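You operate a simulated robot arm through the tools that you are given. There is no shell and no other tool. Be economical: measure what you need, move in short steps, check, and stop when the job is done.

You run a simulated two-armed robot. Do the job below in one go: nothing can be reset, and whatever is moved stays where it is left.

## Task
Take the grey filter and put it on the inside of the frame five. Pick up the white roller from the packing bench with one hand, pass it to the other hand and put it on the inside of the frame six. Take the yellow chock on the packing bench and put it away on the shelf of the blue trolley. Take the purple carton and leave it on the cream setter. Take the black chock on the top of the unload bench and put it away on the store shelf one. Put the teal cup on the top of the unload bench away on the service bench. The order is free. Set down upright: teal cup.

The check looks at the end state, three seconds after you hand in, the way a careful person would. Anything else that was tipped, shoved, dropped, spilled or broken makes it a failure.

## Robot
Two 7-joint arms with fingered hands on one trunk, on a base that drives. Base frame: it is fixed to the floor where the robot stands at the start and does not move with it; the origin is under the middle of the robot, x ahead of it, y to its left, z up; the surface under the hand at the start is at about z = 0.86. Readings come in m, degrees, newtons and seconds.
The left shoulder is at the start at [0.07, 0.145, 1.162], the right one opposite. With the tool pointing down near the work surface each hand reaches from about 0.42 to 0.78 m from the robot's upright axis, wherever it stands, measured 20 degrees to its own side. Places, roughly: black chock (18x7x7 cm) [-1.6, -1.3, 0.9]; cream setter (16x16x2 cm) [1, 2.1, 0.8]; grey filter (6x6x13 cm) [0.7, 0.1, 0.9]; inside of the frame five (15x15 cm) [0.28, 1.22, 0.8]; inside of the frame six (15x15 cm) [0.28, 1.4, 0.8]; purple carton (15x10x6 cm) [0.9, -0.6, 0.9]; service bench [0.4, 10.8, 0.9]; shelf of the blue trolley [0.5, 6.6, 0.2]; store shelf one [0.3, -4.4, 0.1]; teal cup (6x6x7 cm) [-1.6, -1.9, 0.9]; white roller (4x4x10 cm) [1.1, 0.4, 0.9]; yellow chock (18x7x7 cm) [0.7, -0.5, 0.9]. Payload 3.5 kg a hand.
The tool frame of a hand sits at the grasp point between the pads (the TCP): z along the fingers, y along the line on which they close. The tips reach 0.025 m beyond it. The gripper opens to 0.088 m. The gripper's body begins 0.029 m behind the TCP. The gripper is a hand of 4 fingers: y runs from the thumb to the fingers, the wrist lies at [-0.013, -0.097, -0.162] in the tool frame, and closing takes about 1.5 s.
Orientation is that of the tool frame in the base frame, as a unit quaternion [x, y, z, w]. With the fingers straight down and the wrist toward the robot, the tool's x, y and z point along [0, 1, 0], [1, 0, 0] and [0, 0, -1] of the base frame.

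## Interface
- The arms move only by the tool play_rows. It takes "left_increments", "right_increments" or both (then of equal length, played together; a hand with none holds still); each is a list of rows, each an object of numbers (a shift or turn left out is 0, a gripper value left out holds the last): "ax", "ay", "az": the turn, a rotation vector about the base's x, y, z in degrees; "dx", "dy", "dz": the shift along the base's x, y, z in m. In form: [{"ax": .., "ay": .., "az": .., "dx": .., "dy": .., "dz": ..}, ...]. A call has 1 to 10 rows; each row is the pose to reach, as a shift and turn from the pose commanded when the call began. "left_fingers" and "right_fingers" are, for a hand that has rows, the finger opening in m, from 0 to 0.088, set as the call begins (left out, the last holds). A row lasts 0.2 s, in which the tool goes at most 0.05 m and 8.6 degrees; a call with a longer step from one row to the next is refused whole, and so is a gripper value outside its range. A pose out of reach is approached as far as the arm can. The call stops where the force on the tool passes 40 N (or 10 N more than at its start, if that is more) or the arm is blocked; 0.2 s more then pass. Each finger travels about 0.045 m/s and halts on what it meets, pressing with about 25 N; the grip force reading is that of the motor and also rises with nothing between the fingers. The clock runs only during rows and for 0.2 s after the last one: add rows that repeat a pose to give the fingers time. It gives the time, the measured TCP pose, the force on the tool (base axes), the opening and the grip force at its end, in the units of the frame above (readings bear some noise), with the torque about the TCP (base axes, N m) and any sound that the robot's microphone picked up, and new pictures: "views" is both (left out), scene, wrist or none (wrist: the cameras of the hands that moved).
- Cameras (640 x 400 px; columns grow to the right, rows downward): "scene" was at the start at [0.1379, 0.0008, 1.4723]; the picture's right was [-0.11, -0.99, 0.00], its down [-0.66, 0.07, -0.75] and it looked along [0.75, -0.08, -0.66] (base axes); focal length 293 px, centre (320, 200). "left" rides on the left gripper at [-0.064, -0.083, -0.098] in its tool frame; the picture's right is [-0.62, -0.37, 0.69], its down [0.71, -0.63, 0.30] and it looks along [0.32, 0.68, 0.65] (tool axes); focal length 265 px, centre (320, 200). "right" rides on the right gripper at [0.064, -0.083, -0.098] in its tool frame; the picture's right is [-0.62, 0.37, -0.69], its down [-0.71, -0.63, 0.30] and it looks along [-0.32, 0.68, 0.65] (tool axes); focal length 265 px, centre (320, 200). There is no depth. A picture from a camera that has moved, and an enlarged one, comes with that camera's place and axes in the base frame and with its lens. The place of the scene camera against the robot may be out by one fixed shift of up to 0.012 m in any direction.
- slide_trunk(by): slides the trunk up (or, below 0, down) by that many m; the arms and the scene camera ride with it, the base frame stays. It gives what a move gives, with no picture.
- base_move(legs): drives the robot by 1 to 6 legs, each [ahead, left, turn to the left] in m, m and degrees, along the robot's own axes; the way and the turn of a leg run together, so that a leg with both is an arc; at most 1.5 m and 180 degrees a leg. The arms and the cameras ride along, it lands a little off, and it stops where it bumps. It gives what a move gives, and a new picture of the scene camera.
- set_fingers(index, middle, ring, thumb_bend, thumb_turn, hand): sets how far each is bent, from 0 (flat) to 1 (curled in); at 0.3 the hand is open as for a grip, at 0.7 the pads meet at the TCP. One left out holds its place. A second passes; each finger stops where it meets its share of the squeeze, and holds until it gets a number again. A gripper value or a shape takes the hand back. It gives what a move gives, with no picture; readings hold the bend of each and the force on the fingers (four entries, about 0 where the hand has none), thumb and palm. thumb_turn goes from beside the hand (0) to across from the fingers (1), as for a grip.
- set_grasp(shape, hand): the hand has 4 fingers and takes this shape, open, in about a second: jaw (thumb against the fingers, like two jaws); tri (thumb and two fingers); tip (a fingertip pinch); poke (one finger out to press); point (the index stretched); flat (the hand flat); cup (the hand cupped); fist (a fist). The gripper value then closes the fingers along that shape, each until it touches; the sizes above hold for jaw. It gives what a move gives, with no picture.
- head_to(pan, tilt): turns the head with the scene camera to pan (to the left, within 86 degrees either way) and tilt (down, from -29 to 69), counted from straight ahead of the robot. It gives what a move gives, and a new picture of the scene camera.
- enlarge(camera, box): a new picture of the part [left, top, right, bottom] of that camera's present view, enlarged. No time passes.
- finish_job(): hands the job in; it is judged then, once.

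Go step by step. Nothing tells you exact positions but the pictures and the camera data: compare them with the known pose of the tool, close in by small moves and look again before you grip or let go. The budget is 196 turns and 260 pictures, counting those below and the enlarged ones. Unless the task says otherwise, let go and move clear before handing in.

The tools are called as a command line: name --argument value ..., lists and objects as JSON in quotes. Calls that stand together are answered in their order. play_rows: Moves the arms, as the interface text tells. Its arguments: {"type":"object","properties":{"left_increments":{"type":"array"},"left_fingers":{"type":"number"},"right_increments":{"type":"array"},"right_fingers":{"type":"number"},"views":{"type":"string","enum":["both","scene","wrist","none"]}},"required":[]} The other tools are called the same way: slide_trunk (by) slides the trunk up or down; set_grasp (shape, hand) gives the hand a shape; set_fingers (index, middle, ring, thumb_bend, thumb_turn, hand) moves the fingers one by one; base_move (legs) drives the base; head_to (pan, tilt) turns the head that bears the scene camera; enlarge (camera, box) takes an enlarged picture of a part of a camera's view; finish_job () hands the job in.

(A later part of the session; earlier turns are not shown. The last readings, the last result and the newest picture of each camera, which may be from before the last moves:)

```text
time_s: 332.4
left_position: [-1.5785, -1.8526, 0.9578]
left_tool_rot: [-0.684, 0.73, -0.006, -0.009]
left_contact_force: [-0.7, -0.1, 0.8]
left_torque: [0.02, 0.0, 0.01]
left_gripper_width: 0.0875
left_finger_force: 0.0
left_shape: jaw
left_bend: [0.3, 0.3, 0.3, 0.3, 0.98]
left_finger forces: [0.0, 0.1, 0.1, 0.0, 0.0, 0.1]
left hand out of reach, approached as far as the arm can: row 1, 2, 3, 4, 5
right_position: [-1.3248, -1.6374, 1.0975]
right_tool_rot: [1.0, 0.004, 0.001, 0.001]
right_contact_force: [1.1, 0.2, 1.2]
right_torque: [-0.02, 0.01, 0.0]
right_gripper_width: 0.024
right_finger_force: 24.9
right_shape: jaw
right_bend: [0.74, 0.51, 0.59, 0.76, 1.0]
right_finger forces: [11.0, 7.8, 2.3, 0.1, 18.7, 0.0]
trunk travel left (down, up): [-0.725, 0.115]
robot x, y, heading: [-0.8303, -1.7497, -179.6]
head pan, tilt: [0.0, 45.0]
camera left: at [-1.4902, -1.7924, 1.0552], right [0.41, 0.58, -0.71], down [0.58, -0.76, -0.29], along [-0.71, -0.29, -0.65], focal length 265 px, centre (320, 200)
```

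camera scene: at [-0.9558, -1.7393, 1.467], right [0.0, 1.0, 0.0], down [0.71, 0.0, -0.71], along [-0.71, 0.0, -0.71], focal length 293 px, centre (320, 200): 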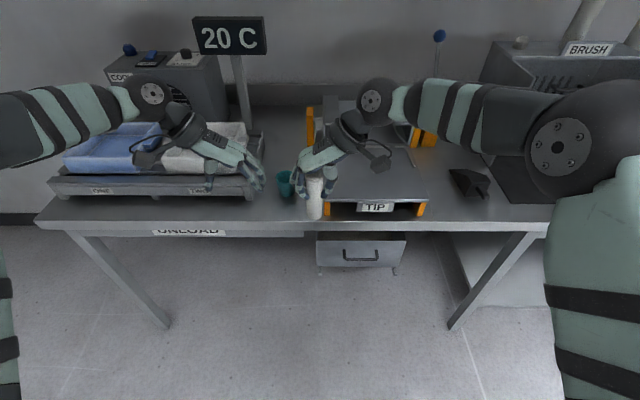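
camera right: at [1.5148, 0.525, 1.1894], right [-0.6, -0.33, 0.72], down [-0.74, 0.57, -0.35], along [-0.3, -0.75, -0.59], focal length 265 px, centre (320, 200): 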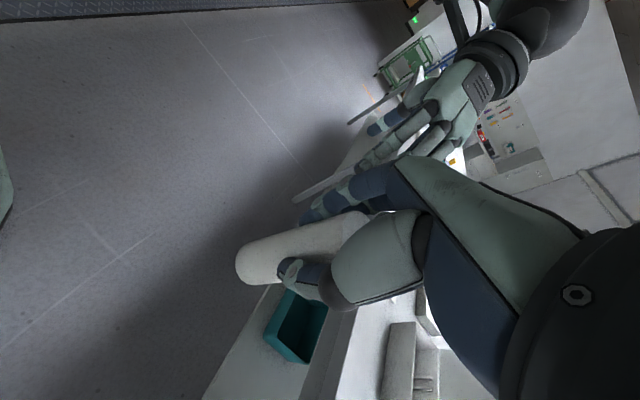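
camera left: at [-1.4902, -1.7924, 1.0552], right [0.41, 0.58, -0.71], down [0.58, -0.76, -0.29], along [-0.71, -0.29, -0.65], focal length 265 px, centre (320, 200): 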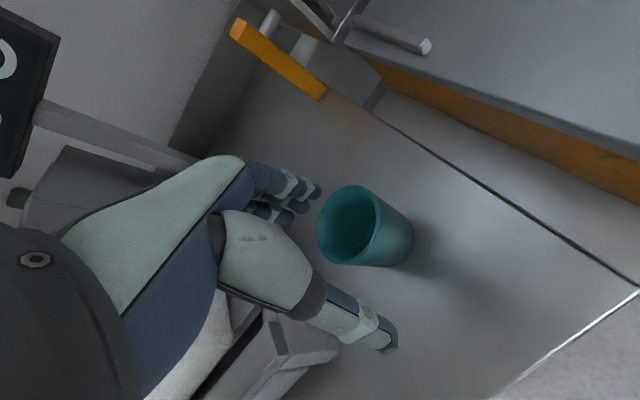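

play_rows --left_increments '[{"dz": 0.04, "dx": 0.02}, {"dz": 0.08, "dx": 0.05}, {"dz": 0.08, "dx": 0.08}]' --views "none"

base_move --legs '[[0.1, 0, 0]]'

enlarge --camera "left" --box '[0, 0, 640, 400]'

```text
time_s: 333.2
left_position: [-1.4991, -1.8529, 1.0405]
left_tool_rot: [-0.684, 0.729, -0.006, -0.01]
left_contact_force: [-0.3, 0.8, 0.1]
left_torque: [-0.02, 0.01, 0.0]
left_gripper_width: 0.0878
left_finger_force: 0.1
left_shape: jaw
left_bend: [0.3, 0.3, 0.3, 0.3, 0.98]
left_finger forces: [0.0, 0.0, 0.0, 0.1, 0.1, 0.0]
right_position: [-1.3234, -1.6368, 1.0979]
right_tool_rot: [1.0, 0.005, 0.0, 0.001]
right_contact_force: [0.6, 0.2, 0.2]
right_torque: [0.01, 0.0, 0.02]
right_gripper_width: 0.0236
right_finger_force: 24.9
right_shape: jaw
right_bend: [0.74, 0.51, 0.59, 0.76, 1.0]
right_finger forces: [11.0, 7.8, 2.2, 0.1, 18.7, 0.0]
trunk travel left (down, up): [-0.725, 0.115]
robot x, y, heading: [-0.8301, -1.7495, -179.5]
head pan, tilt: [0.0, 45.0]
```

```text
time_s: 334.3
left_position: [-1.5933, -1.8551, 1.0421]
left_tool_rot: [-0.684, 0.729, -0.006, -0.01]
left_contact_force: [0.9, -0.4, -0.1]
left_torque: [-0.02, 0.01, -0.03]
left_gripper_width: 0.0876
left_finger_force: 0.0
left_shape: jaw
left_bend: [0.3, 0.3, 0.3, 0.3, 0.98]
left_finger forces: [0.1, 0.0, 0.0, 0.0, 0.0, 0.0]
right_position: [-1.4168, -1.6379, 1.0995]
right_tool_rot: [1.0, 0.005, -0.001, 0.001]
right_contact_force: [0.4, 1.3, -0.2]
right_torque: [0.04, -0.01, 0.0]
right_gripper_width: 0.0239
right_finger_force: 25.4
right_shape: jaw
right_bend: [0.74, 0.51, 0.59, 0.76, 1.0]
right_finger forces: [11.1, 7.7, 2.3, 0.0, 18.8, 0.0]
trunk travel left (down, up): [-0.725, 0.115]
robot x, y, heading: [-0.9205, -1.7538, -179.9]
head pan, tilt: [0.0, 45.0]
camera scene: at [-1.0489, -1.7397, 1.4673], right [-0.01, 1.0, 0.0], down [0.71, 0.0, -0.71], along [-0.71, 0.0, -0.71], focal length 293 px, centre (320, 200)
```

scene: 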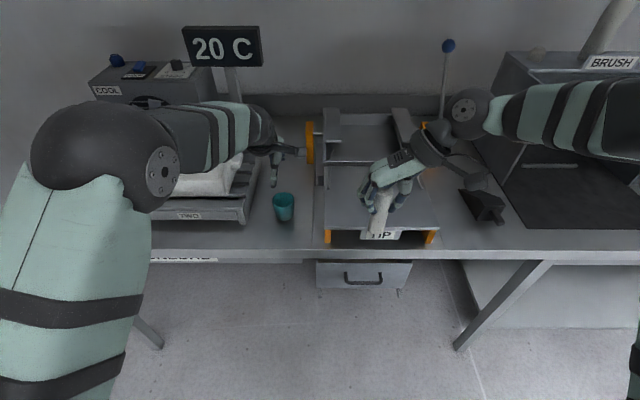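

```text
1.00 times, centred on (320, 200) of left (not enlarged: the box is as wide or as high as the picture)
camera zoom: at [-1.5056, -1.7923, 1.1389], right [0.4, 0.58, -0.71], down [0.58, -0.76, -0.29], along [-0.71, -0.29, -0.64], focal length 265 px, centre (320, 200)
```

zoom: 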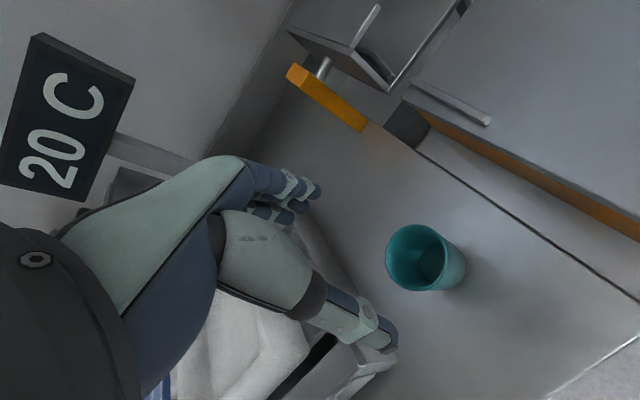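

play_rows --left_increments '[{"dx": -0.011, "dy": 0.005}, {"dx": -0.011, "dy": 0.005, "dz": -0.04}, {"dx": -0.011, "dy": 0.005, "dz": -0.08}, {"dx": -0.011, "dy": 0.005, "dz": -0.105}]' --views "wrist"

```text
time_s: 335.3
left_position: [-1.6062, -1.8488, 0.9363]
left_tool_rot: [-0.683, 0.73, -0.005, -0.01]
left_contact_force: [0.5, 0.6, -0.8]
left_torque: [-0.02, -0.01, -0.02]
left_gripper_width: 0.0873
left_finger_force: 0.0
left_shape: jaw
left_bend: [0.3, 0.3, 0.3, 0.3, 0.98]
left_finger forces: [0.1, 0.0, 0.1, 0.0, 0.0, 0.0]
right_position: [-1.4195, -1.6382, 1.0983]
right_tool_rot: [1.0, 0.004, 0.0, 0.001]
right_contact_force: [0.7, 0.4, 0.0]
right_torque: [-0.04, 0.03, 0.0]
right_gripper_width: 0.0239
right_finger_force: 24.7
right_shape: jaw
right_bend: [0.74, 0.51, 0.59, 0.76, 1.0]
right_finger forces: [11.1, 7.7, 2.2, 0.0, 18.7, 0.0]
trunk travel left (down, up): [-0.725, 0.115]
robot x, y, heading: [-0.928, -1.7482, -179.6]
head pan, tilt: [0.0, 45.0]
camera left: at [-1.5183, -1.7875, 1.0333], right [0.4, 0.58, -0.71], down [0.58, -0.76, -0.29], along [-0.71, -0.29, -0.64], focal length 265 px, centre (320, 200)
```

left: 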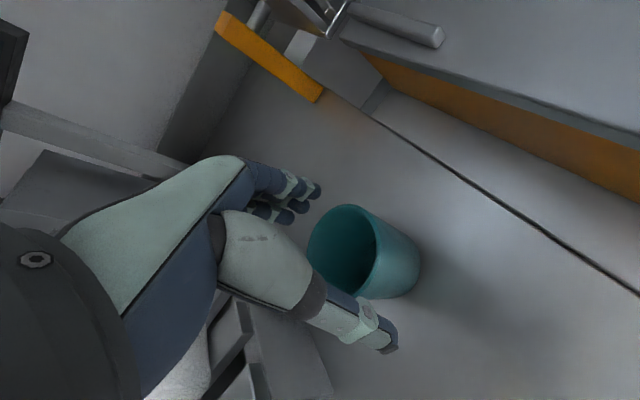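

play_rows --left_increments '[{"dx": 0.004, "dy": 0.005, "dz": -0.01}, {"dx": 0.004, "dy": 0.005, "dz": -0.03}, {"dx": 0.004, "dy": 0.005, "dz": -0.03}]' --views "none"

play_rows --left_increments '[{"dz": 0}, {"dz": 0}, {"dz": 0}, {"dz": 0}, {"dz": 0}, {"dz": 0}, {"dz": 0}, {"dz": 0}]' --left_fingers 0.03 --views "wrist"

```text
time_s: 336.1
left_position: [-1.6027, -1.8443, 0.9068]
left_tool_rot: [-0.684, 0.729, -0.006, -0.009]
left_contact_force: [-0.8, 0.1, 0.6]
left_torque: [-0.01, -0.01, 0.01]
left_gripper_width: 0.0876
left_finger_force: 0.1
left_shape: jaw
left_bend: [0.3, 0.3, 0.3, 0.3, 0.98]
left_finger forces: [0.1, 0.0, 0.0, 0.0, 0.0, 0.0]
right_position: [-1.4182, -1.6368, 1.099]
right_tool_rot: [1.0, 0.005, 0.0, 0.001]
right_contact_force: [0.6, 0.5, -0.4]
right_torque: [0.03, -0.03, -0.01]
right_gripper_width: 0.024
right_finger_force: 24.6
right_shape: jaw
right_bend: [0.74, 0.51, 0.59, 0.76, 1.0]
right_finger forces: [11.1, 7.7, 2.3, 0.0, 18.7, 0.0]
trunk travel left (down, up): [-0.725, 0.115]
robot x, y, heading: [-0.9219, -1.7515, -180.0]
head pan, tilt: [0.0, 45.0]
```

```text
time_s: 337.9
left_position: [-1.6021, -1.8427, 0.9065]
left_tool_rot: [-0.684, 0.729, -0.005, -0.009]
left_contact_force: [0.1, 0.8, -0.5]
left_torque: [-0.01, -0.02, -0.04]
left_gripper_width: 0.0424
left_finger_force: 24.8
left_shape: jaw
left_bend: [0.74, 0.45, 0.47, 0.67, 1.0]
left_finger forces: [13.1, 5.9, 3.5, 0.0, 21.8, 0.1]
right_position: [-1.4188, -1.6381, 1.0984]
right_tool_rot: [1.0, 0.004, -0.001, 0.001]
right_contact_force: [0.6, -0.3, -0.3]
right_torque: [0.02, -0.02, 0.01]
right_gripper_width: 0.0239
right_finger_force: 25.4
right_shape: jaw
right_bend: [0.74, 0.51, 0.59, 0.76, 1.0]
right_finger forces: [11.1, 7.7, 2.3, 0.0, 18.6, 0.1]
trunk travel left (down, up): [-0.725, 0.115]
robot x, y, heading: [-0.9235, -1.7492, -179.9]
head pan, tilt: [0.0, 45.0]
camera left: at [-1.5151, -1.7823, 1.0041], right [0.4, 0.58, -0.71], down [0.58, -0.76, -0.29], along [-0.71, -0.29, -0.64], focal length 265 px, centre (320, 200)
```

left: 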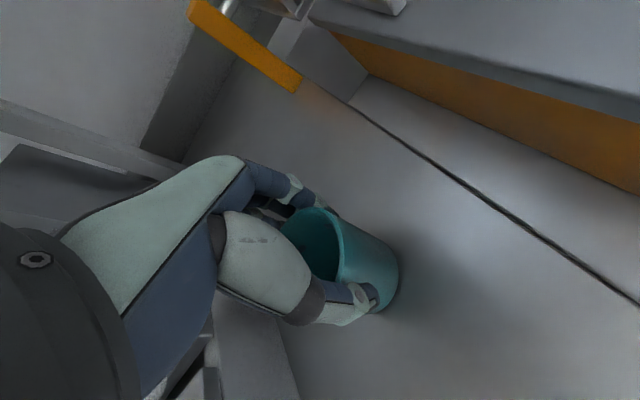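

Cup gripped. I lift it, retract, and drive to the frames with cup in left and roller in right.

play_rows --left_increments '[{"dz": 0.04}, {"dz": 0.08}, {"dz": 0.12}, {"dz": 0.16}, {"dz": 0.18, "dx": 0.04}, {"dz": 0.18, "dx": 0.08}, {"dz": 0.18, "dx": 0.12}, {"dz": 0.18, "dx": 0.16}, {"dz": 0.18, "dx": 0.2}]' --views "wrist"

base_move --legs '[[-0.4, 0, 0], [0, 0, -180], [0, 1.1, 0], [0, 1.1, 0], [0, 1.05, 0]]'

```text
time_s: 339.9
left_position: [-1.4009, -1.8435, 1.0852]
left_tool_rot: [-0.684, 0.73, -0.006, -0.009]
left_contact_force: [-0.5, -0.8, -0.1]
left_torque: [-0.01, 0.0, -0.02]
left_gripper_width: 0.042
left_finger_force: 25.6
left_shape: jaw
left_bend: [0.74, 0.45, 0.47, 0.67, 1.0]
left_finger forces: [13.0, 5.7, 3.6, 0.0, 21.7, 0.0]
right_position: [-1.4179, -1.6378, 1.0994]
right_tool_rot: [1.0, 0.004, -0.001, 0.001]
right_contact_force: [-0.2, -0.1, 0.4]
right_torque: [0.0, -0.01, -0.01]
right_gripper_width: 0.0239
right_finger_force: 25.2
right_shape: jaw
right_bend: [0.74, 0.51, 0.59, 0.76, 1.0]
right_finger forces: [11.0, 7.7, 2.5, 0.1, 18.7, 0.0]
trunk travel left (down, up): [-0.725, 0.115]
robot x, y, heading: [-0.9273, -1.7545, -179.7]
head pan, tilt: [0.0, 45.0]
camera left: at [-1.3127, -1.7817, 1.1821], right [0.4, 0.58, -0.71], down [0.58, -0.76, -0.29], along [-0.71, -0.29, -0.64], focal length 265 px, centre (320, 200)
```

left: 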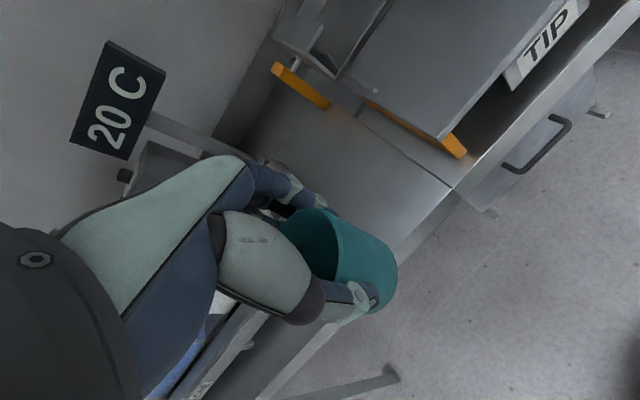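

```text
time_s: 364.9
left_position: [-0.4376, 1.6167, 1.0834]
left_tool_rot: [0.685, 0.728, 0.009, -0.006]
left_contact_force: [0.4, -0.2, -0.2]
left_torque: [-0.01, 0.01, -0.01]
left_gripper_width: 0.0415
left_finger_force: 25.0
left_shape: jaw
left_bend: [0.74, 0.45, 0.47, 0.68, 1.0]
left_finger forces: [13.0, 5.5, 3.6, 0.0, 21.0, 0.0]
right_position: [-0.3954, 1.4156, 1.0975]
right_tool_rot: [-0.068, 0.998, 0.001, -0.001]
right_contact_force: [-0.1, 0.2, 0.2]
right_torque: [0.02, 0.0, 0.0]
right_gripper_width: 0.0239
right_finger_force: 24.8
right_shape: jaw
right_bend: [0.74, 0.51, 0.6, 0.77, 1.0]
right_finger forces: [10.1, 8.0, 3.5, 0.0, 18.3, 0.0]
trunk travel left (down, up): [-0.725, 0.115]
robot x, y, heading: [-0.9022, 1.462, 7.8]
head pan, tilt: [0.0, 45.0]
camera scene: at [-0.7669, 1.4901, 1.467], right [0.13, -0.99, 0.0], down [-0.7, -0.09, -0.71], along [0.7, 0.09, -0.71], focal length 293 px, centre (320, 200)
```

scene: 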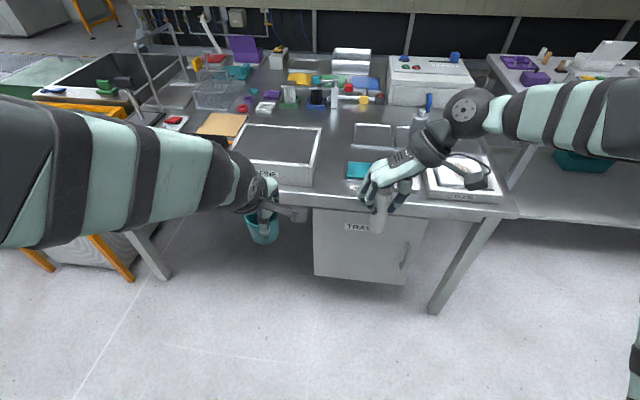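

base_move --legs '[[0, 0.03, -7.8], [0.5, 0, 0]]'

enlarge --camera "right" --box '[0, 0, 640, 400]'

```text
time_s: 368.4
left_position: [0.0724, 1.5791, 1.085]
left_tool_rot: [0.734, 0.679, 0.009, -0.006]
left_contact_force: [0.0, 0.2, -0.4]
left_torque: [0.03, 0.01, 0.01]
left_gripper_width: 0.0415
left_finger_force: 24.8
left_shape: jaw
left_bend: [0.74, 0.45, 0.47, 0.68, 1.0]
left_finger forces: [13.0, 5.5, 3.7, 0.0, 20.9, 0.0]
right_position: [0.0861, 1.3728, 1.0993]
right_tool_rot: [0.002, 1.0, 0.001, 0.0]
right_contact_force: [0.6, -0.3, 0.8]
right_torque: [-0.01, -0.02, 0.03]
right_gripper_width: 0.0238
right_finger_force: 25.3
right_shape: jaw
right_bend: [0.74, 0.51, 0.6, 0.77, 1.0]
right_finger forces: [10.1, 7.9, 3.7, 0.0, 18.4, 0.0]
trunk travel left (down, up): [-0.725, 0.115]
robot x, y, heading: [-0.4061, 1.4945, -0.4]
head pan, tilt: [0.0, 45.0]
camera scene: at [-0.2719, 1.5007, 1.4671], right [-0.01, -1.0, 0.0], down [-0.71, 0.0, -0.71], along [0.71, 0.0, -0.71], focal length 293 px, centre (320, 200)
```

scene: 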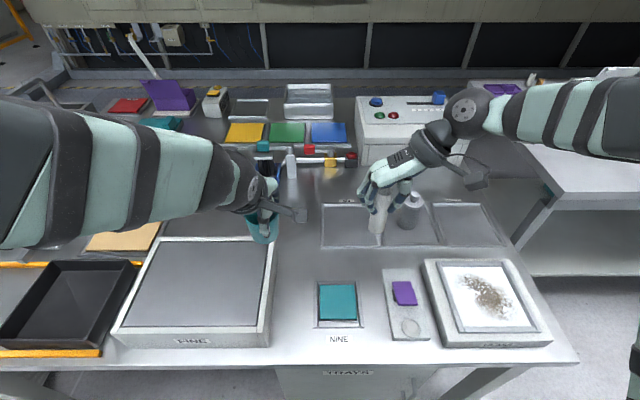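

```text
1.00 times, centred on (320, 200) of right (not enlarged: the box is as wide or as high as the picture)
camera zoom: at [0.0217, 1.2899, 1.1978], right [0.62, 0.37, 0.69], down [0.71, -0.63, -0.31], along [0.33, 0.68, -0.65], focal length 265 px, centre (320, 200)
```

zoom: 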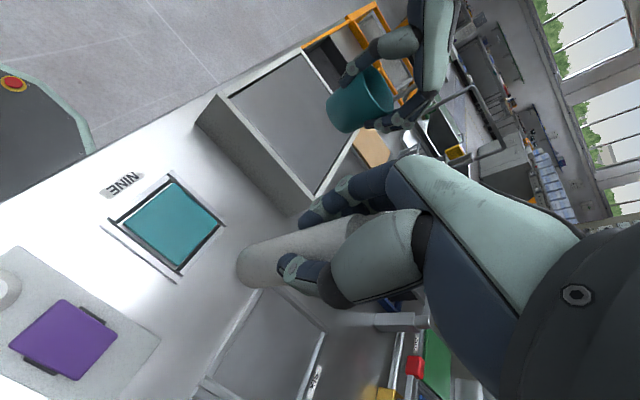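

Frame six is the cell to the left of the filter. I bring the roller over it.

play_rows --right_increments '[{"dx": 0.04, "dy": 0.01}, {"dx": 0.08, "dy": 0.02}, {"dx": 0.12, "dy": 0.03}, {"dx": 0.16, "dy": 0.035}, {"dx": 0.192, "dy": 0.037}, {"dx": 0.192, "dy": 0.037, "dz": -0.04}, {"dx": 0.192, "dy": 0.037, "dz": -0.08}]' --views "both"

```text
time_s: 369.4
left_position: [0.0741, 1.5817, 1.0835]
left_tool_rot: [0.734, 0.68, 0.007, -0.005]
left_contact_force: [0.4, -0.5, -0.8]
left_torque: [-0.02, 0.02, -0.01]
left_gripper_width: 0.0415
left_finger_force: 25.2
left_shape: jaw
left_bend: [0.74, 0.45, 0.47, 0.68, 1.0]
left_finger forces: [13.0, 5.5, 3.7, 0.1, 20.9, 0.0]
right_position: [0.2322, 1.4191, 1.0908]
right_tool_rot: [0.007, 1.0, 0.0, -0.001]
right_contact_force: [6.0, 4.9, -17.1]
right_torque: [1.12, -0.54, 0.18]
right_gripper_width: 0.0234
right_finger_force: 25.3
right_shape: jaw
right_bend: [0.74, 0.51, 0.6, 0.77, 1.0]
right_finger forces: [9.4, 8.0, 3.8, 0.0, 18.1, 0.0]
right hand out of reach, approached as far as the arm can: row 4
trunk travel left (down, up): [-0.725, 0.115]
robot x, y, heading: [-0.4074, 1.49, -0.1]
head pan, tilt: [0.0, 45.0]
stopped in row 4 (right hand): the force on the tool passed its limit at 185 N (the readings are from after the stop); the commanded pose is now the measured one
camera scene: at [-0.2692, 1.504, 1.4668], right [-0.01, -1.0, 0.0], down [-0.71, 0.0, -0.71], along [0.71, -0.01, -0.71], focal length 293 px, centre (320, 200)
camera right: at [0.1669, 1.3356, 1.1907], right [0.63, 0.36, 0.69], down [0.71, -0.64, -0.31], along [0.33, 0.68, -0.65], focal length 265 px, centre (320, 200)
```

scene: 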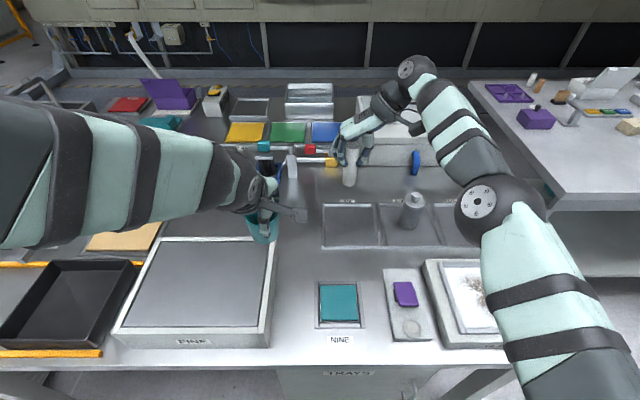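
right: 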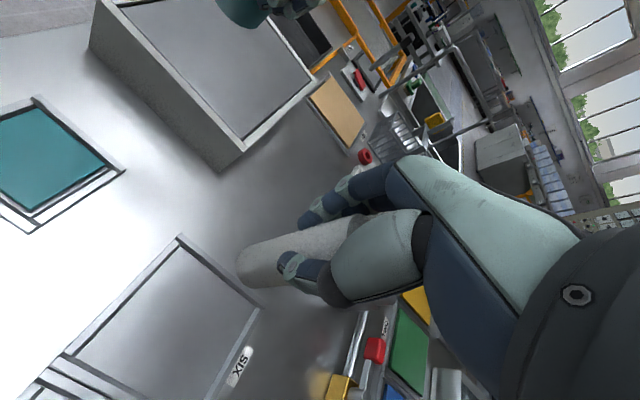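

The right arm hit its reach limit in this yaw. I pull back, turn the right hand to the wrist-toward-robot yaw, and move the left hand aside.

play_rows --right_increments '[{"dx": -0.03}, {"dx": -0.06}, {"dx": -0.09, "az": -8.5}, {"dx": -0.1, "az": -17}, {"dx": -0.1, "az": -25.5}, {"dx": -0.1, "az": -34}, {"dx": -0.1, "az": -42.5}, {"dx": -0.1, "az": -51}, {"dx": -0.1, "az": -59.5}, {"dx": -0.1, "az": -68}]' --left_increments '[{"dy": 0.03}, {"dy": 0.06}, {"dy": 0.09}, {"dy": 0.12}, {"dy": 0.12}, {"dy": 0.12}, {"dy": 0.12}, {"dy": 0.12}, {"dy": 0.12}, {"dy": 0.12}]' --views "none"

play_rows --right_increments '[{"az": -8}, {"az": -16, "dz": -0.02}, {"az": -20, "dx": 0.03, "dz": -0.03}, {"az": -20, "dx": 0.07, "dz": -0.04}, {"az": -20, "dx": 0.11, "dz": -0.05}, {"az": -20, "dx": 0.15, "dz": -0.06, "dy": -0.008}]' --views "both"

```text
time_s: 371.6
left_position: [0.0733, 1.6969, 1.0836]
left_tool_rot: [0.733, 0.68, 0.009, -0.007]
left_contact_force: [0.8, 0.2, 0.1]
left_torque: [-0.03, -0.04, 0.0]
left_gripper_width: 0.0416
left_finger_force: 25.3
left_shape: jaw
left_bend: [0.74, 0.45, 0.47, 0.68, 1.0]
left_finger forces: [13.0, 5.6, 3.7, 0.0, 21.0, 0.0]
right_position: [0.1292, 1.4162, 1.0924]
right_tool_rot: [0.566, 0.824, 0.001, 0.001]
right_contact_force: [-0.5, 0.2, 1.4]
right_torque: [0.01, 0.02, -0.02]
right_gripper_width: 0.0233
right_finger_force: 25.0
right_shape: jaw
right_bend: [0.74, 0.51, 0.6, 0.77, 1.0]
right_finger forces: [8.9, 7.8, 4.0, 0.1, 17.8, 0.1]
trunk travel left (down, up): [-0.725, 0.115]
robot x, y, heading: [-0.405, 1.4917, -0.4]
head pan, tilt: [0.0, 45.0]
```

```text
time_s: 373.0
left_position: [0.0754, 1.6956, 1.0833]
left_tool_rot: [0.734, 0.679, 0.007, -0.006]
left_contact_force: [-0.1, 0.1, -0.1]
left_torque: [0.01, -0.04, -0.01]
left_gripper_width: 0.0416
left_finger_force: 25.2
left_shape: jaw
left_bend: [0.74, 0.45, 0.47, 0.68, 1.0]
left_finger forces: [13.1, 5.6, 3.8, 0.0, 21.0, 0.0]
right_position: [0.2821, 1.4062, 1.0291]
right_tool_rot: [0.7, 0.714, -0.001, -0.002]
right_contact_force: [1.1, -0.6, 0.2]
right_torque: [0.03, 0.0, 0.02]
right_gripper_width: 0.0235
right_finger_force: 24.4
right_shape: jaw
right_bend: [0.74, 0.51, 0.6, 0.78, 1.0]
right_finger forces: [9.2, 8.0, 4.8, 0.0, 17.8, 0.0]
trunk travel left (down, up): [-0.725, 0.115]
robot x, y, heading: [-0.4116, 1.4908, -0.6]
head pan, tilt: [0.0, 45.0]
camera scene: at [-0.2679, 1.4997, 1.4667], right [-0.01, -1.0, 0.0], down [-0.71, 0.01, -0.71], along [0.71, 0.0, -0.71], focal length 293 px, centre (320, 200)
camera right: at [0.1972, 1.4677, 1.1295], right [0.38, -0.61, 0.69], down [-0.62, -0.73, -0.31], along [0.69, -0.31, -0.66], focal length 265 px, centre (320, 200)
```

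scene: 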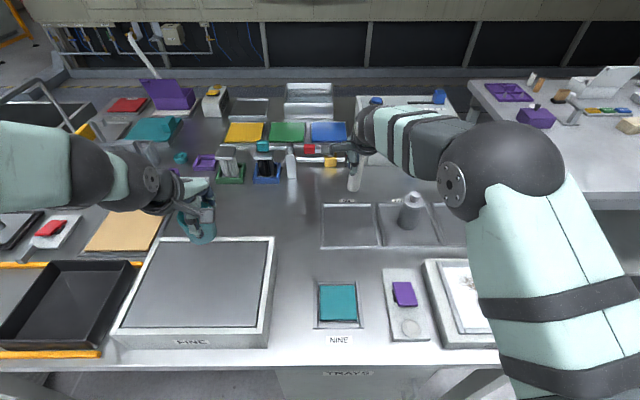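
right: 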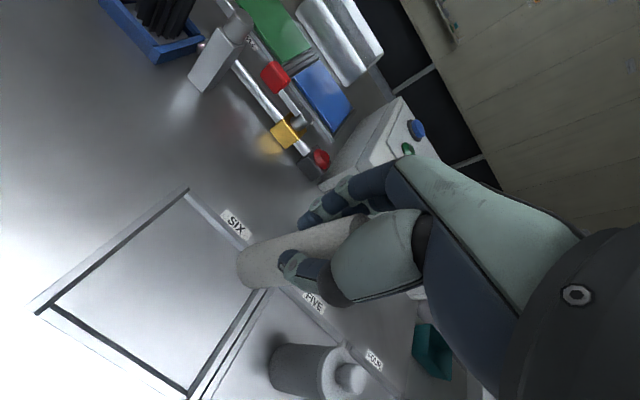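

Roller is above the centre of frame six. Lowering to contact.

play_rows --right_increments '[{"dz": -0.04, "dy": -0.003}, {"dz": -0.08, "dy": -0.003}, {"dz": -0.11, "dy": -0.003}, {"dz": -0.13, "dy": -0.003}, {"dz": -0.14, "dy": -0.003}, {"dz": -0.147, "dy": -0.003}, {"dz": -0.154, "dy": -0.003}, {"dz": -0.161, "dy": -0.003}]' --views "wrist"

```text
time_s: 374.8
left_position: [0.0681, 1.6981, 1.0867]
left_tool_rot: [0.734, 0.679, 0.011, -0.004]
left_contact_force: [-0.6, 0.6, 0.1]
left_torque: [-0.01, 0.0, -0.02]
left_gripper_width: 0.0416
left_finger_force: 25.0
left_shape: jaw
left_bend: [0.74, 0.45, 0.47, 0.68, 1.0]
left_finger forces: [13.0, 5.5, 3.7, 0.1, 21.0, 0.0]
right_position: [0.2796, 1.4073, 0.8795]
right_tool_rot: [0.699, 0.715, 0.008, 0.007]
right_contact_force: [0.8, 4.7, 25.2]
right_torque: [0.03, -0.22, 0.07]
right_gripper_width: 0.0251
right_finger_force: 25.1
right_shape: jaw
right_bend: [0.74, 0.51, 0.59, 0.78, 0.99]
right_finger forces: [13.2, 10.1, 5.5, 0.0, 22.7, 0.1]
trunk travel left (down, up): [-0.725, 0.115]
robot x, y, heading: [-0.4095, 1.4915, -0.2]
head pan, tilt: [0.0, 45.0]
camera right: at [0.193, 1.4684, 0.9778], right [0.37, -0.61, 0.7], down [-0.61, -0.73, -0.32], along [0.7, -0.31, -0.64], focal length 265 px, centre (320, 200)
```

right: 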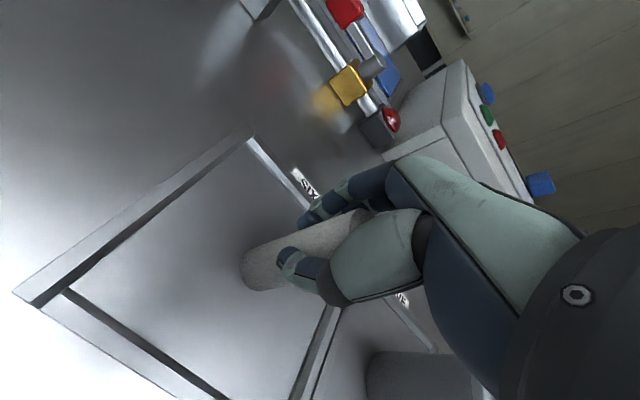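

Contact. Ease off, open, and rise straight.

play_rows --right_increments '[{"dz": 0.006}, {"dz": 0.008}]' --views "none"

play_rows --right_increments '[{"dz": 0}, {"dz": 0}, {"dz": 0}, {"dz": 0}, {"dz": 0}, {"dz": 0}, {"dz": 0}, {"dz": 0.03}, {"dz": 0.07}, {"dz": 0.11}]' --right_fingers 0.088 --views "wrist"

```text
time_s: 375.4
left_position: [0.0707, 1.6966, 1.0845]
left_tool_rot: [0.734, 0.679, 0.01, -0.006]
left_contact_force: [-1.0, 0.7, -1.2]
left_torque: [0.0, 0.02, 0.01]
left_gripper_width: 0.0416
left_finger_force: 24.7
left_shape: jaw
left_bend: [0.74, 0.45, 0.47, 0.68, 1.0]
left_finger forces: [13.0, 5.5, 3.7, 0.0, 21.0, 0.0]
right_position: [0.2778, 1.4059, 0.8797]
right_tool_rot: [0.7, 0.715, 0.002, 0.001]
right_contact_force: [2.9, 4.3, 15.4]
right_torque: [-0.07, -0.23, 0.03]
right_gripper_width: 0.0253
right_finger_force: 25.1
right_shape: jaw
right_bend: [0.74, 0.5, 0.59, 0.79, 0.99]
right_finger forces: [12.7, 10.1, 5.1, 0.1, 20.0, 0.0]
trunk travel left (down, up): [-0.725, 0.115]
robot x, y, heading: [-0.4055, 1.4927, -0.6]
head pan, tilt: [0.0, 45.0]
```

```text
time_s: 377.6
left_position: [0.0718, 1.6957, 1.085]
left_tool_rot: [0.734, 0.679, 0.009, -0.006]
left_contact_force: [-0.4, -0.7, -0.3]
left_torque: [0.02, 0.04, -0.01]
left_gripper_width: 0.0414
left_finger_force: 25.2
left_shape: jaw
left_bend: [0.74, 0.45, 0.47, 0.68, 1.0]
left_finger forces: [13.0, 5.5, 3.7, 0.0, 21.0, 0.0]
right_position: [0.2803, 1.4023, 0.9867]
right_tool_rot: [0.7, 0.714, 0.001, 0.0]
right_contact_force: [0.2, 0.9, -0.1]
right_torque: [0.0, -0.03, 0.01]
right_gripper_width: 0.0877
right_finger_force: 0.1
right_shape: jaw
right_bend: [0.3, 0.3, 0.3, 0.3, 0.98]
right_finger forces: [0.1, 0.0, 0.0, 0.1, 0.0, 0.0]
trunk travel left (down, up): [-0.725, 0.115]
robot x, y, heading: [-0.4076, 1.4945, -0.2]
head pan, tilt: [0.0, 45.0]
camera right: at [0.1949, 1.4651, 1.0864], right [0.38, -0.61, 0.69], down [-0.61, -0.73, -0.31], along [0.69, -0.31, -0.65], focal length 265 px, centre (320, 200)
```

right: 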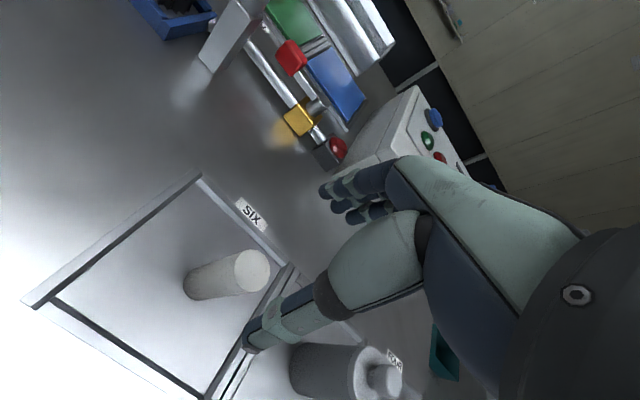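

Roller stands in frame six. I retract and drive up the aisle to the service bench with the cup.

play_rows --right_increments '[{"dz": 0.04}, {"dz": 0.08}, {"dz": 0.1, "dx": -0.04}, {"dz": 0.1, "dx": -0.08}, {"dz": 0.1, "dx": -0.12}, {"dz": 0.1, "dx": -0.16}, {"dz": 0.1, "dx": -0.2}]' --left_increments '[{"dy": -0.02}, {"dy": -0.04}, {"dy": -0.06}, {"dy": -0.06}, {"dy": -0.06}, {"dy": -0.06}, {"dy": -0.06}]' --views "none"

base_move --legs '[[-0.2, 0, 0], [0, 0, 91], [1.5, 0, 0], [1.5, 0, 0], [1.5, 0, 0], [1.4, 0, 0]]'

head_to --pan -5 --tilt 20

```text
time_s: 379.2
left_position: [0.0685, 1.6396, 1.0841]
left_tool_rot: [0.733, 0.68, 0.01, -0.005]
left_contact_force: [-1.0, 0.5, -0.5]
left_torque: [-0.02, 0.02, 0.0]
left_gripper_width: 0.0417
left_finger_force: 25.3
left_shape: jaw
left_bend: [0.74, 0.45, 0.47, 0.68, 1.0]
left_finger forces: [13.0, 5.4, 3.7, 0.1, 21.0, 0.1]
right_position: [0.0781, 1.4074, 1.0884]
right_tool_rot: [0.699, 0.715, 0.002, 0.001]
right_contact_force: [0.3, -0.7, 0.1]
right_torque: [-0.04, 0.01, 0.03]
right_gripper_width: 0.0877
right_finger_force: 0.0
right_shape: jaw
right_bend: [0.3, 0.3, 0.3, 0.3, 0.98]
right_finger forces: [0.1, 0.0, 0.0, 0.1, 0.0, 0.0]
trunk travel left (down, up): [-0.725, 0.115]
robot x, y, heading: [-0.4037, 1.4905, -0.3]
head pan, tilt: [0.0, 45.0]
```

```text
time_s: 412.5
left_position: [-0.9836, 7.8927, 1.0841]
left_tool_rot: [0.004, 1.0, 0.001, -0.011]
left_contact_force: [-0.3, -0.5, -0.6]
left_torque: [0.02, 0.03, -0.01]
left_gripper_width: 0.041
left_finger_force: 24.7
left_shape: jaw
left_bend: [0.74, 0.45, 0.47, 0.68, 1.0]
left_finger forces: [12.9, 5.4, 3.8, 0.0, 20.8, 0.0]
right_position: [-0.7503, 7.9182, 1.0872]
right_tool_rot: [-0.045, 0.999, 0.002, -0.001]
right_contact_force: [-0.3, 0.1, 0.5]
right_torque: [0.01, -0.01, -0.01]
right_gripper_width: 0.0876
right_finger_force: 0.1
right_shape: jaw
right_bend: [0.3, 0.3, 0.3, 0.3, 0.98]
right_finger forces: [0.0, 0.1, 0.1, 0.0, 0.1, 0.0]
trunk travel left (down, up): [-0.725, 0.115]
robot x, y, heading: [-0.8029, 7.4276, 93.8]
head pan, tilt: [0.0, 45.0]
camera scene: at [-0.8063, 7.5682, 1.467], right [1.0, 0.06, 0.0], down [0.05, -0.71, -0.71], along [-0.05, 0.71, -0.71], focal length 293 px, centre (320, 200)
```

scene: 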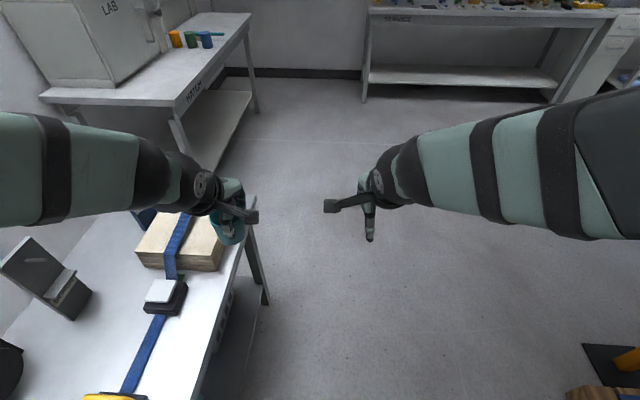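

```text
time_s: 413.4
left_position: [-0.9829, 7.894, 1.0835]
left_tool_rot: [0.003, 1.0, 0.002, -0.01]
left_contact_force: [-0.3, -0.1, -0.4]
left_torque: [0.0, -0.02, 0.02]
left_gripper_width: 0.0412
left_finger_force: 25.0
left_shape: jaw
left_bend: [0.74, 0.45, 0.47, 0.68, 1.0]
left_finger forces: [12.9, 5.5, 3.8, 0.1, 20.7, 0.0]
right_position: [-0.7498, 7.9172, 1.0879]
right_tool_rot: [-0.045, 0.999, 0.002, -0.001]
right_contact_force: [-0.6, 0.0, -0.5]
right_torque: [-0.04, 0.01, 0.0]
right_gripper_width: 0.0874
right_finger_force: 0.1
right_shape: jaw
right_bend: [0.3, 0.3, 0.3, 0.3, 0.98]
right_finger forces: [0.0, 0.0, 0.0, 0.0, 0.0, 0.0]
trunk travel left (down, up): [-0.725, 0.115]
robot x, y, heading: [-0.8008, 7.4246, 93.7]
head pan, tilt: [-5.0, 20.0]
camera scene: at [-0.799, 7.5806, 1.5056], right [1.0, -0.02, 0.0], down [-0.01, -0.34, -0.94], along [0.02, 0.94, -0.34], focal length 293 px, centre (320, 200)
```

scene: 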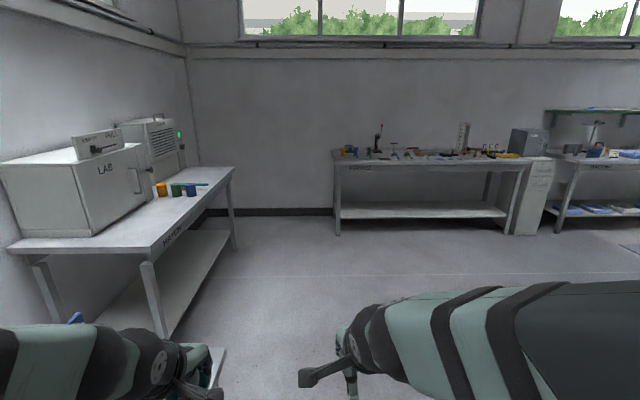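

The service bench is ahead on the far wall. I go forward then shift right in front of it.

base_move --legs '[[0, -0.1, -4], [1.5, 0, 0], [0, -1.0, 0], [0.45, 0, 0]]'

head_to --pan 0 --tilt 35

```text
time_s: 428.7
left_position: [0.255, 9.7862, 1.0844]
left_tool_rot: [0.065, 0.998, 0.004, -0.01]
left_contact_force: [-0.4, -0.1, 0.4]
left_torque: [-0.01, -0.02, 0.0]
left_gripper_width: 0.0411
left_finger_force: 24.9
left_shape: jaw
left_bend: [0.74, 0.45, 0.47, 0.68, 1.0]
left_finger forces: [12.8, 5.5, 3.9, 0.0, 20.7, 0.0]
right_position: [0.4894, 9.7815, 1.0892]
right_tool_rot: [0.017, 1.0, 0.002, -0.001]
right_contact_force: [0.5, 0.2, -0.9]
right_torque: [0.01, 0.03, 0.01]
right_gripper_width: 0.0876
right_finger_force: 0.1
right_shape: jaw
right_bend: [0.3, 0.3, 0.3, 0.3, 0.98]
right_finger forces: [0.0, 0.1, 0.0, 0.0, 0.1, 0.0]
trunk travel left (down, up): [-0.725, 0.115]
robot x, y, heading: [0.3787, 9.303, 86.5]
head pan, tilt: [-5.0, 20.0]
camera scene: at [0.3984, 9.4521, 1.5058], right [0.99, -0.15, 0.0], down [-0.05, -0.34, -0.94], along [0.14, 0.93, -0.34], focal length 293 px, centre (320, 200)
```

scene: 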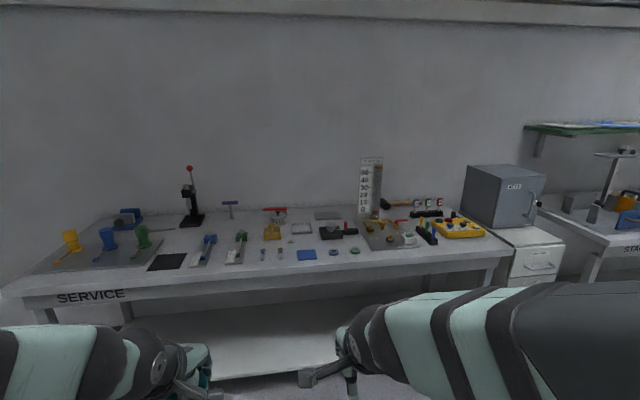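

```text
time_s: 429.4
left_position: [0.2542, 9.7872, 1.0829]
left_tool_rot: [0.065, 0.998, 0.003, -0.01]
left_contact_force: [-0.2, -0.6, 0.0]
left_torque: [0.02, 0.0, -0.01]
left_gripper_width: 0.041
left_finger_force: 25.0
left_shape: jaw
left_bend: [0.74, 0.45, 0.47, 0.68, 1.0]
left_finger forces: [12.9, 5.5, 3.9, 0.0, 20.7, 0.0]
right_position: [0.4904, 9.7817, 1.0886]
right_tool_rot: [0.017, 1.0, 0.001, -0.001]
right_contact_force: [0.2, 0.4, -0.5]
right_torque: [-0.02, 0.01, 0.04]
right_gripper_width: 0.0875
right_finger_force: 0.1
right_shape: jaw
right_bend: [0.3, 0.3, 0.3, 0.3, 0.98]
right_finger forces: [0.0, 0.0, 0.0, 0.1, 0.0, 0.1]
trunk travel left (down, up): [-0.725, 0.115]
robot x, y, heading: [0.3799, 9.3036, 86.6]
head pan, tilt: [0.0, 35.0]
camera scene: at [0.3902, 9.4498, 1.4818], right [1.0, -0.06, 0.0], down [-0.03, -0.57, -0.82], along [0.05, 0.82, -0.57], focal length 293 px, centre (320, 200)
```

scene: 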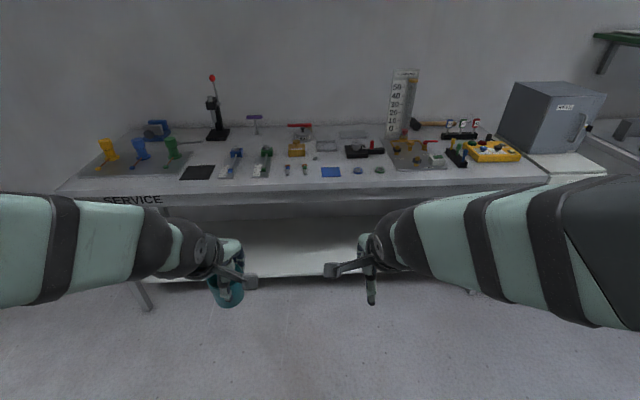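

enlarge --camera "scene" --box '[160, 110, 480, 210]'

```text
2.00 times, centred on (320, 160) of scene
camera zoom: at [0.3902, 9.4498, 1.4818], right [1.0, -0.06, 0.0], down [-0.03, -0.57, -0.82], along [0.05, 0.82, -0.57], focal length 586 px, centre (320, 280)
```

zoom: 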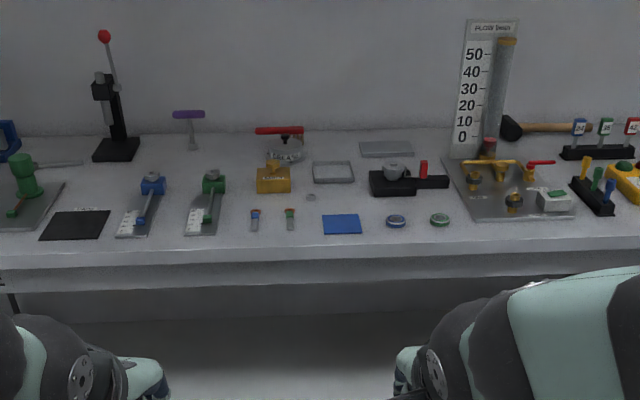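

I'll set the cup in the free front strip around x≈0.79, in front of the frosted plate. Driving into position.

base_move --legs '[[0, 0, 3.4], [0.3, -0.55, 0], [0.2, 0, 0]]'

head_to --pan 5 --tilt 50

```text
time_s: 434.6
left_position: [0.7803, 10.2772, 1.0853]
left_tool_rot: [0.035, 0.999, 0.003, -0.01]
left_contact_force: [0.8, -0.2, 0.1]
left_torque: [-0.03, -0.01, 0.02]
left_gripper_width: 0.0412
left_finger_force: 24.7
left_shape: jaw
left_bend: [0.74, 0.45, 0.47, 0.68, 1.0]
left_finger forces: [12.9, 5.4, 3.8, 0.0, 20.7, 0.0]
right_position: [1.0148, 10.287, 1.0895]
right_tool_rot: [-0.013, 1.0, 0.003, 0.0]
right_contact_force: [-0.1, -0.3, -0.4]
right_torque: [0.0, 0.02, 0.03]
right_gripper_width: 0.088
right_finger_force: 0.1
right_shape: jaw
right_bend: [0.3, 0.3, 0.3, 0.3, 0.98]
right_finger forces: [0.0, 0.1, 0.0, 0.1, 0.0, 0.0]
trunk travel left (down, up): [-0.725, 0.115]
robot x, y, heading: [0.9327, 9.8005, 90.0]
head pan, tilt: [0.0, 35.0]
camera scene: at [0.9366, 9.9484, 1.4821], right [1.0, 0.0, 0.0], down [0.0, -0.57, -0.82], along [0.0, 0.82, -0.57], focal length 293 px, centre (320, 200)
```

scene: 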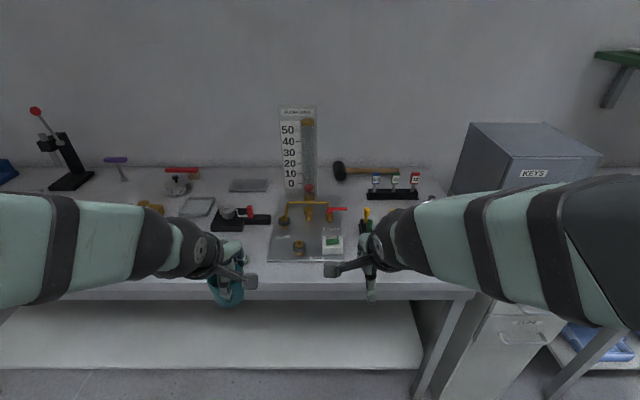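

```text
time_s: 435.4
left_position: [0.7807, 10.2803, 1.0831]
left_tool_rot: [0.035, 0.999, 0.003, -0.01]
left_contact_force: [0.6, -0.2, -0.2]
left_torque: [0.0, 0.0, 0.0]
left_gripper_width: 0.0409
left_finger_force: 24.8
left_shape: jaw
left_bend: [0.74, 0.45, 0.47, 0.68, 1.0]
left_finger forces: [12.9, 5.4, 3.9, 0.0, 20.7, 0.0]
right_position: [1.0164, 10.2896, 1.0883]
right_tool_rot: [-0.013, 1.0, 0.001, -0.001]
right_contact_force: [-0.2, 0.3, 0.3]
right_torque: [-0.01, 0.01, 0.01]
right_gripper_width: 0.0873
right_finger_force: 0.0
right_shape: jaw
right_bend: [0.3, 0.3, 0.3, 0.3, 0.98]
right_finger forces: [0.0, 0.1, 0.0, 0.0, 0.0, 0.0]
trunk travel left (down, up): [-0.725, 0.115]
robot x, y, heading: [0.9295, 9.8027, 89.8]
head pan, tilt: [5.0, 50.0]
camera scene: at [0.93, 9.9406, 1.46], right [1.0, 0.09, 0.0], down [0.07, -0.76, -0.64], along [-0.06, 0.64, -0.77], focal length 293 px, centre (320, 200)
```

scene: 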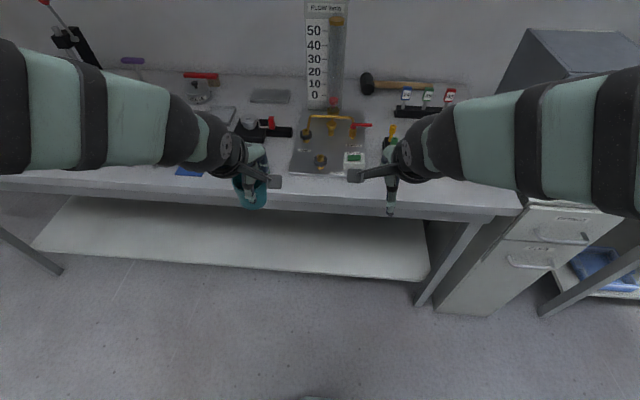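

play_rows --left_increments '[{"dy": 0.045, "dx": 0.015}, {"dy": 0.09, "dx": 0.03}, {"dy": 0.135, "dx": 0.045}, {"dy": 0.175, "dx": 0.06, "dz": -0.01}, {"dy": 0.205, "dx": 0.06, "dz": -0.04}, {"dy": 0.205, "dx": 0.06, "dz": -0.08}]' --views "both"

```text
time_s: 436.8
left_position: [0.8413, 10.4849, 1.0027]
left_tool_rot: [0.036, 0.999, 0.002, -0.011]
left_contact_force: [-0.1, 0.3, 0.1]
left_torque: [-0.03, 0.02, -0.02]
left_gripper_width: 0.0405
left_finger_force: 24.9
left_shape: jaw
left_bend: [0.74, 0.45, 0.47, 0.68, 1.0]
left_finger forces: [12.9, 5.3, 3.9, 0.1, 20.6, 0.0]
right_position: [1.0149, 10.2883, 1.0884]
right_tool_rot: [-0.013, 1.0, 0.002, -0.001]
right_contact_force: [0.0, 0.1, 0.3]
right_torque: [0.02, -0.03, 0.01]
right_gripper_width: 0.0877
right_finger_force: 0.1
right_shape: jaw
right_bend: [0.3, 0.3, 0.3, 0.3, 0.98]
right_finger forces: [0.0, 0.0, 0.0, 0.0, 0.1, 0.0]
trunk travel left (down, up): [-0.725, 0.115]
robot x, y, heading: [0.9302, 9.802, 90.2]
head pan, tilt: [5.0, 50.0]
camera scene: at [0.9297, 9.9395, 1.4601], right [1.0, 0.09, 0.0], down [0.07, -0.76, -0.64], along [-0.06, 0.64, -0.77], focal length 293 px, centre (320, 200)
camera left: at [0.901, 10.3961, 1.1013], right [0.58, -0.41, -0.71], down [-0.76, -0.58, -0.29], along [-0.29, 0.71, -0.64], focal length 265 px, centre (320, 200)
```

scene: 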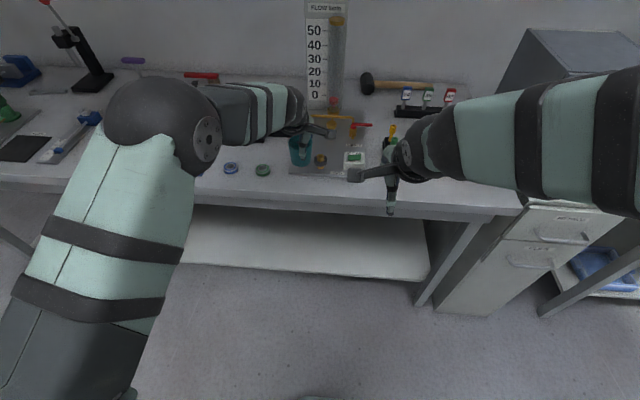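
left: 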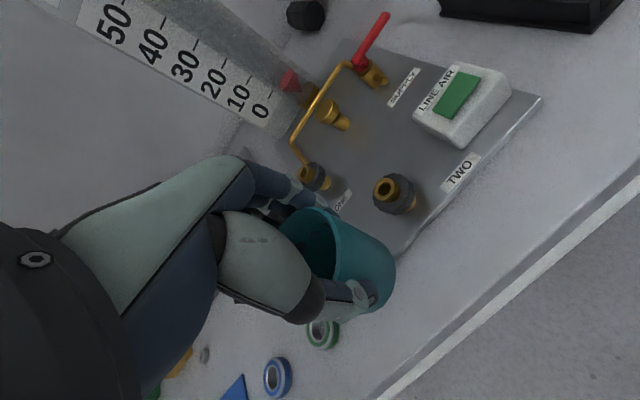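

A better free spot lies between the green ring and the plate: (0.772, 10.50). I move there and lower.

play_rows --left_increments '[{"dx": -0.035, "dy": 0.008}, {"dx": -0.069, "dy": 0.015}, {"dx": -0.069, "dy": 0.015, "dz": -0.03}, {"dx": -0.069, "dy": 0.015, "dz": -0.06}, {"dx": -0.069, "dy": 0.015, "dz": -0.075}]' --views "wrist"

```text
time_s: 438.0
left_position: [0.7743, 10.5035, 0.9277]
left_tool_rot: [0.036, 0.999, 0.002, -0.01]
left_contact_force: [-0.4, 0.1, 0.1]
left_torque: [0.03, -0.01, -0.01]
left_gripper_width: 0.041
left_finger_force: 25.2
left_shape: jaw
left_bend: [0.74, 0.45, 0.47, 0.68, 1.0]
left_finger forces: [12.8, 5.3, 4.0, 0.1, 20.6, 0.0]
right_position: [1.0151, 10.2896, 1.0876]
right_tool_rot: [-0.013, 1.0, 0.002, -0.001]
right_contact_force: [0.2, 0.2, 0.2]
right_torque: [-0.02, -0.03, 0.02]
right_gripper_width: 0.0877
right_finger_force: 0.1
right_shape: jaw
right_bend: [0.3, 0.3, 0.3, 0.3, 0.98]
right_finger forces: [0.0, 0.1, 0.0, 0.0, 0.0, 0.1]
trunk travel left (down, up): [-0.725, 0.115]
robot x, y, heading: [0.932, 9.8052, 90.1]
head pan, tilt: [5.0, 50.0]
camera left: at [0.8333, 10.4139, 1.0251], right [0.58, -0.41, -0.71], down [-0.76, -0.58, -0.29], along [-0.29, 0.71, -0.64], focal length 265 px, centre (320, 200)
```

left: 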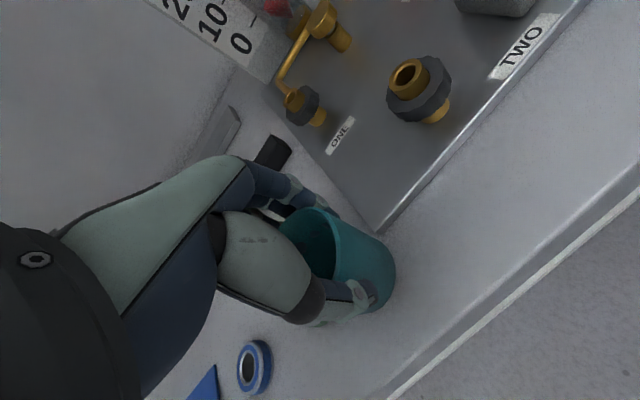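

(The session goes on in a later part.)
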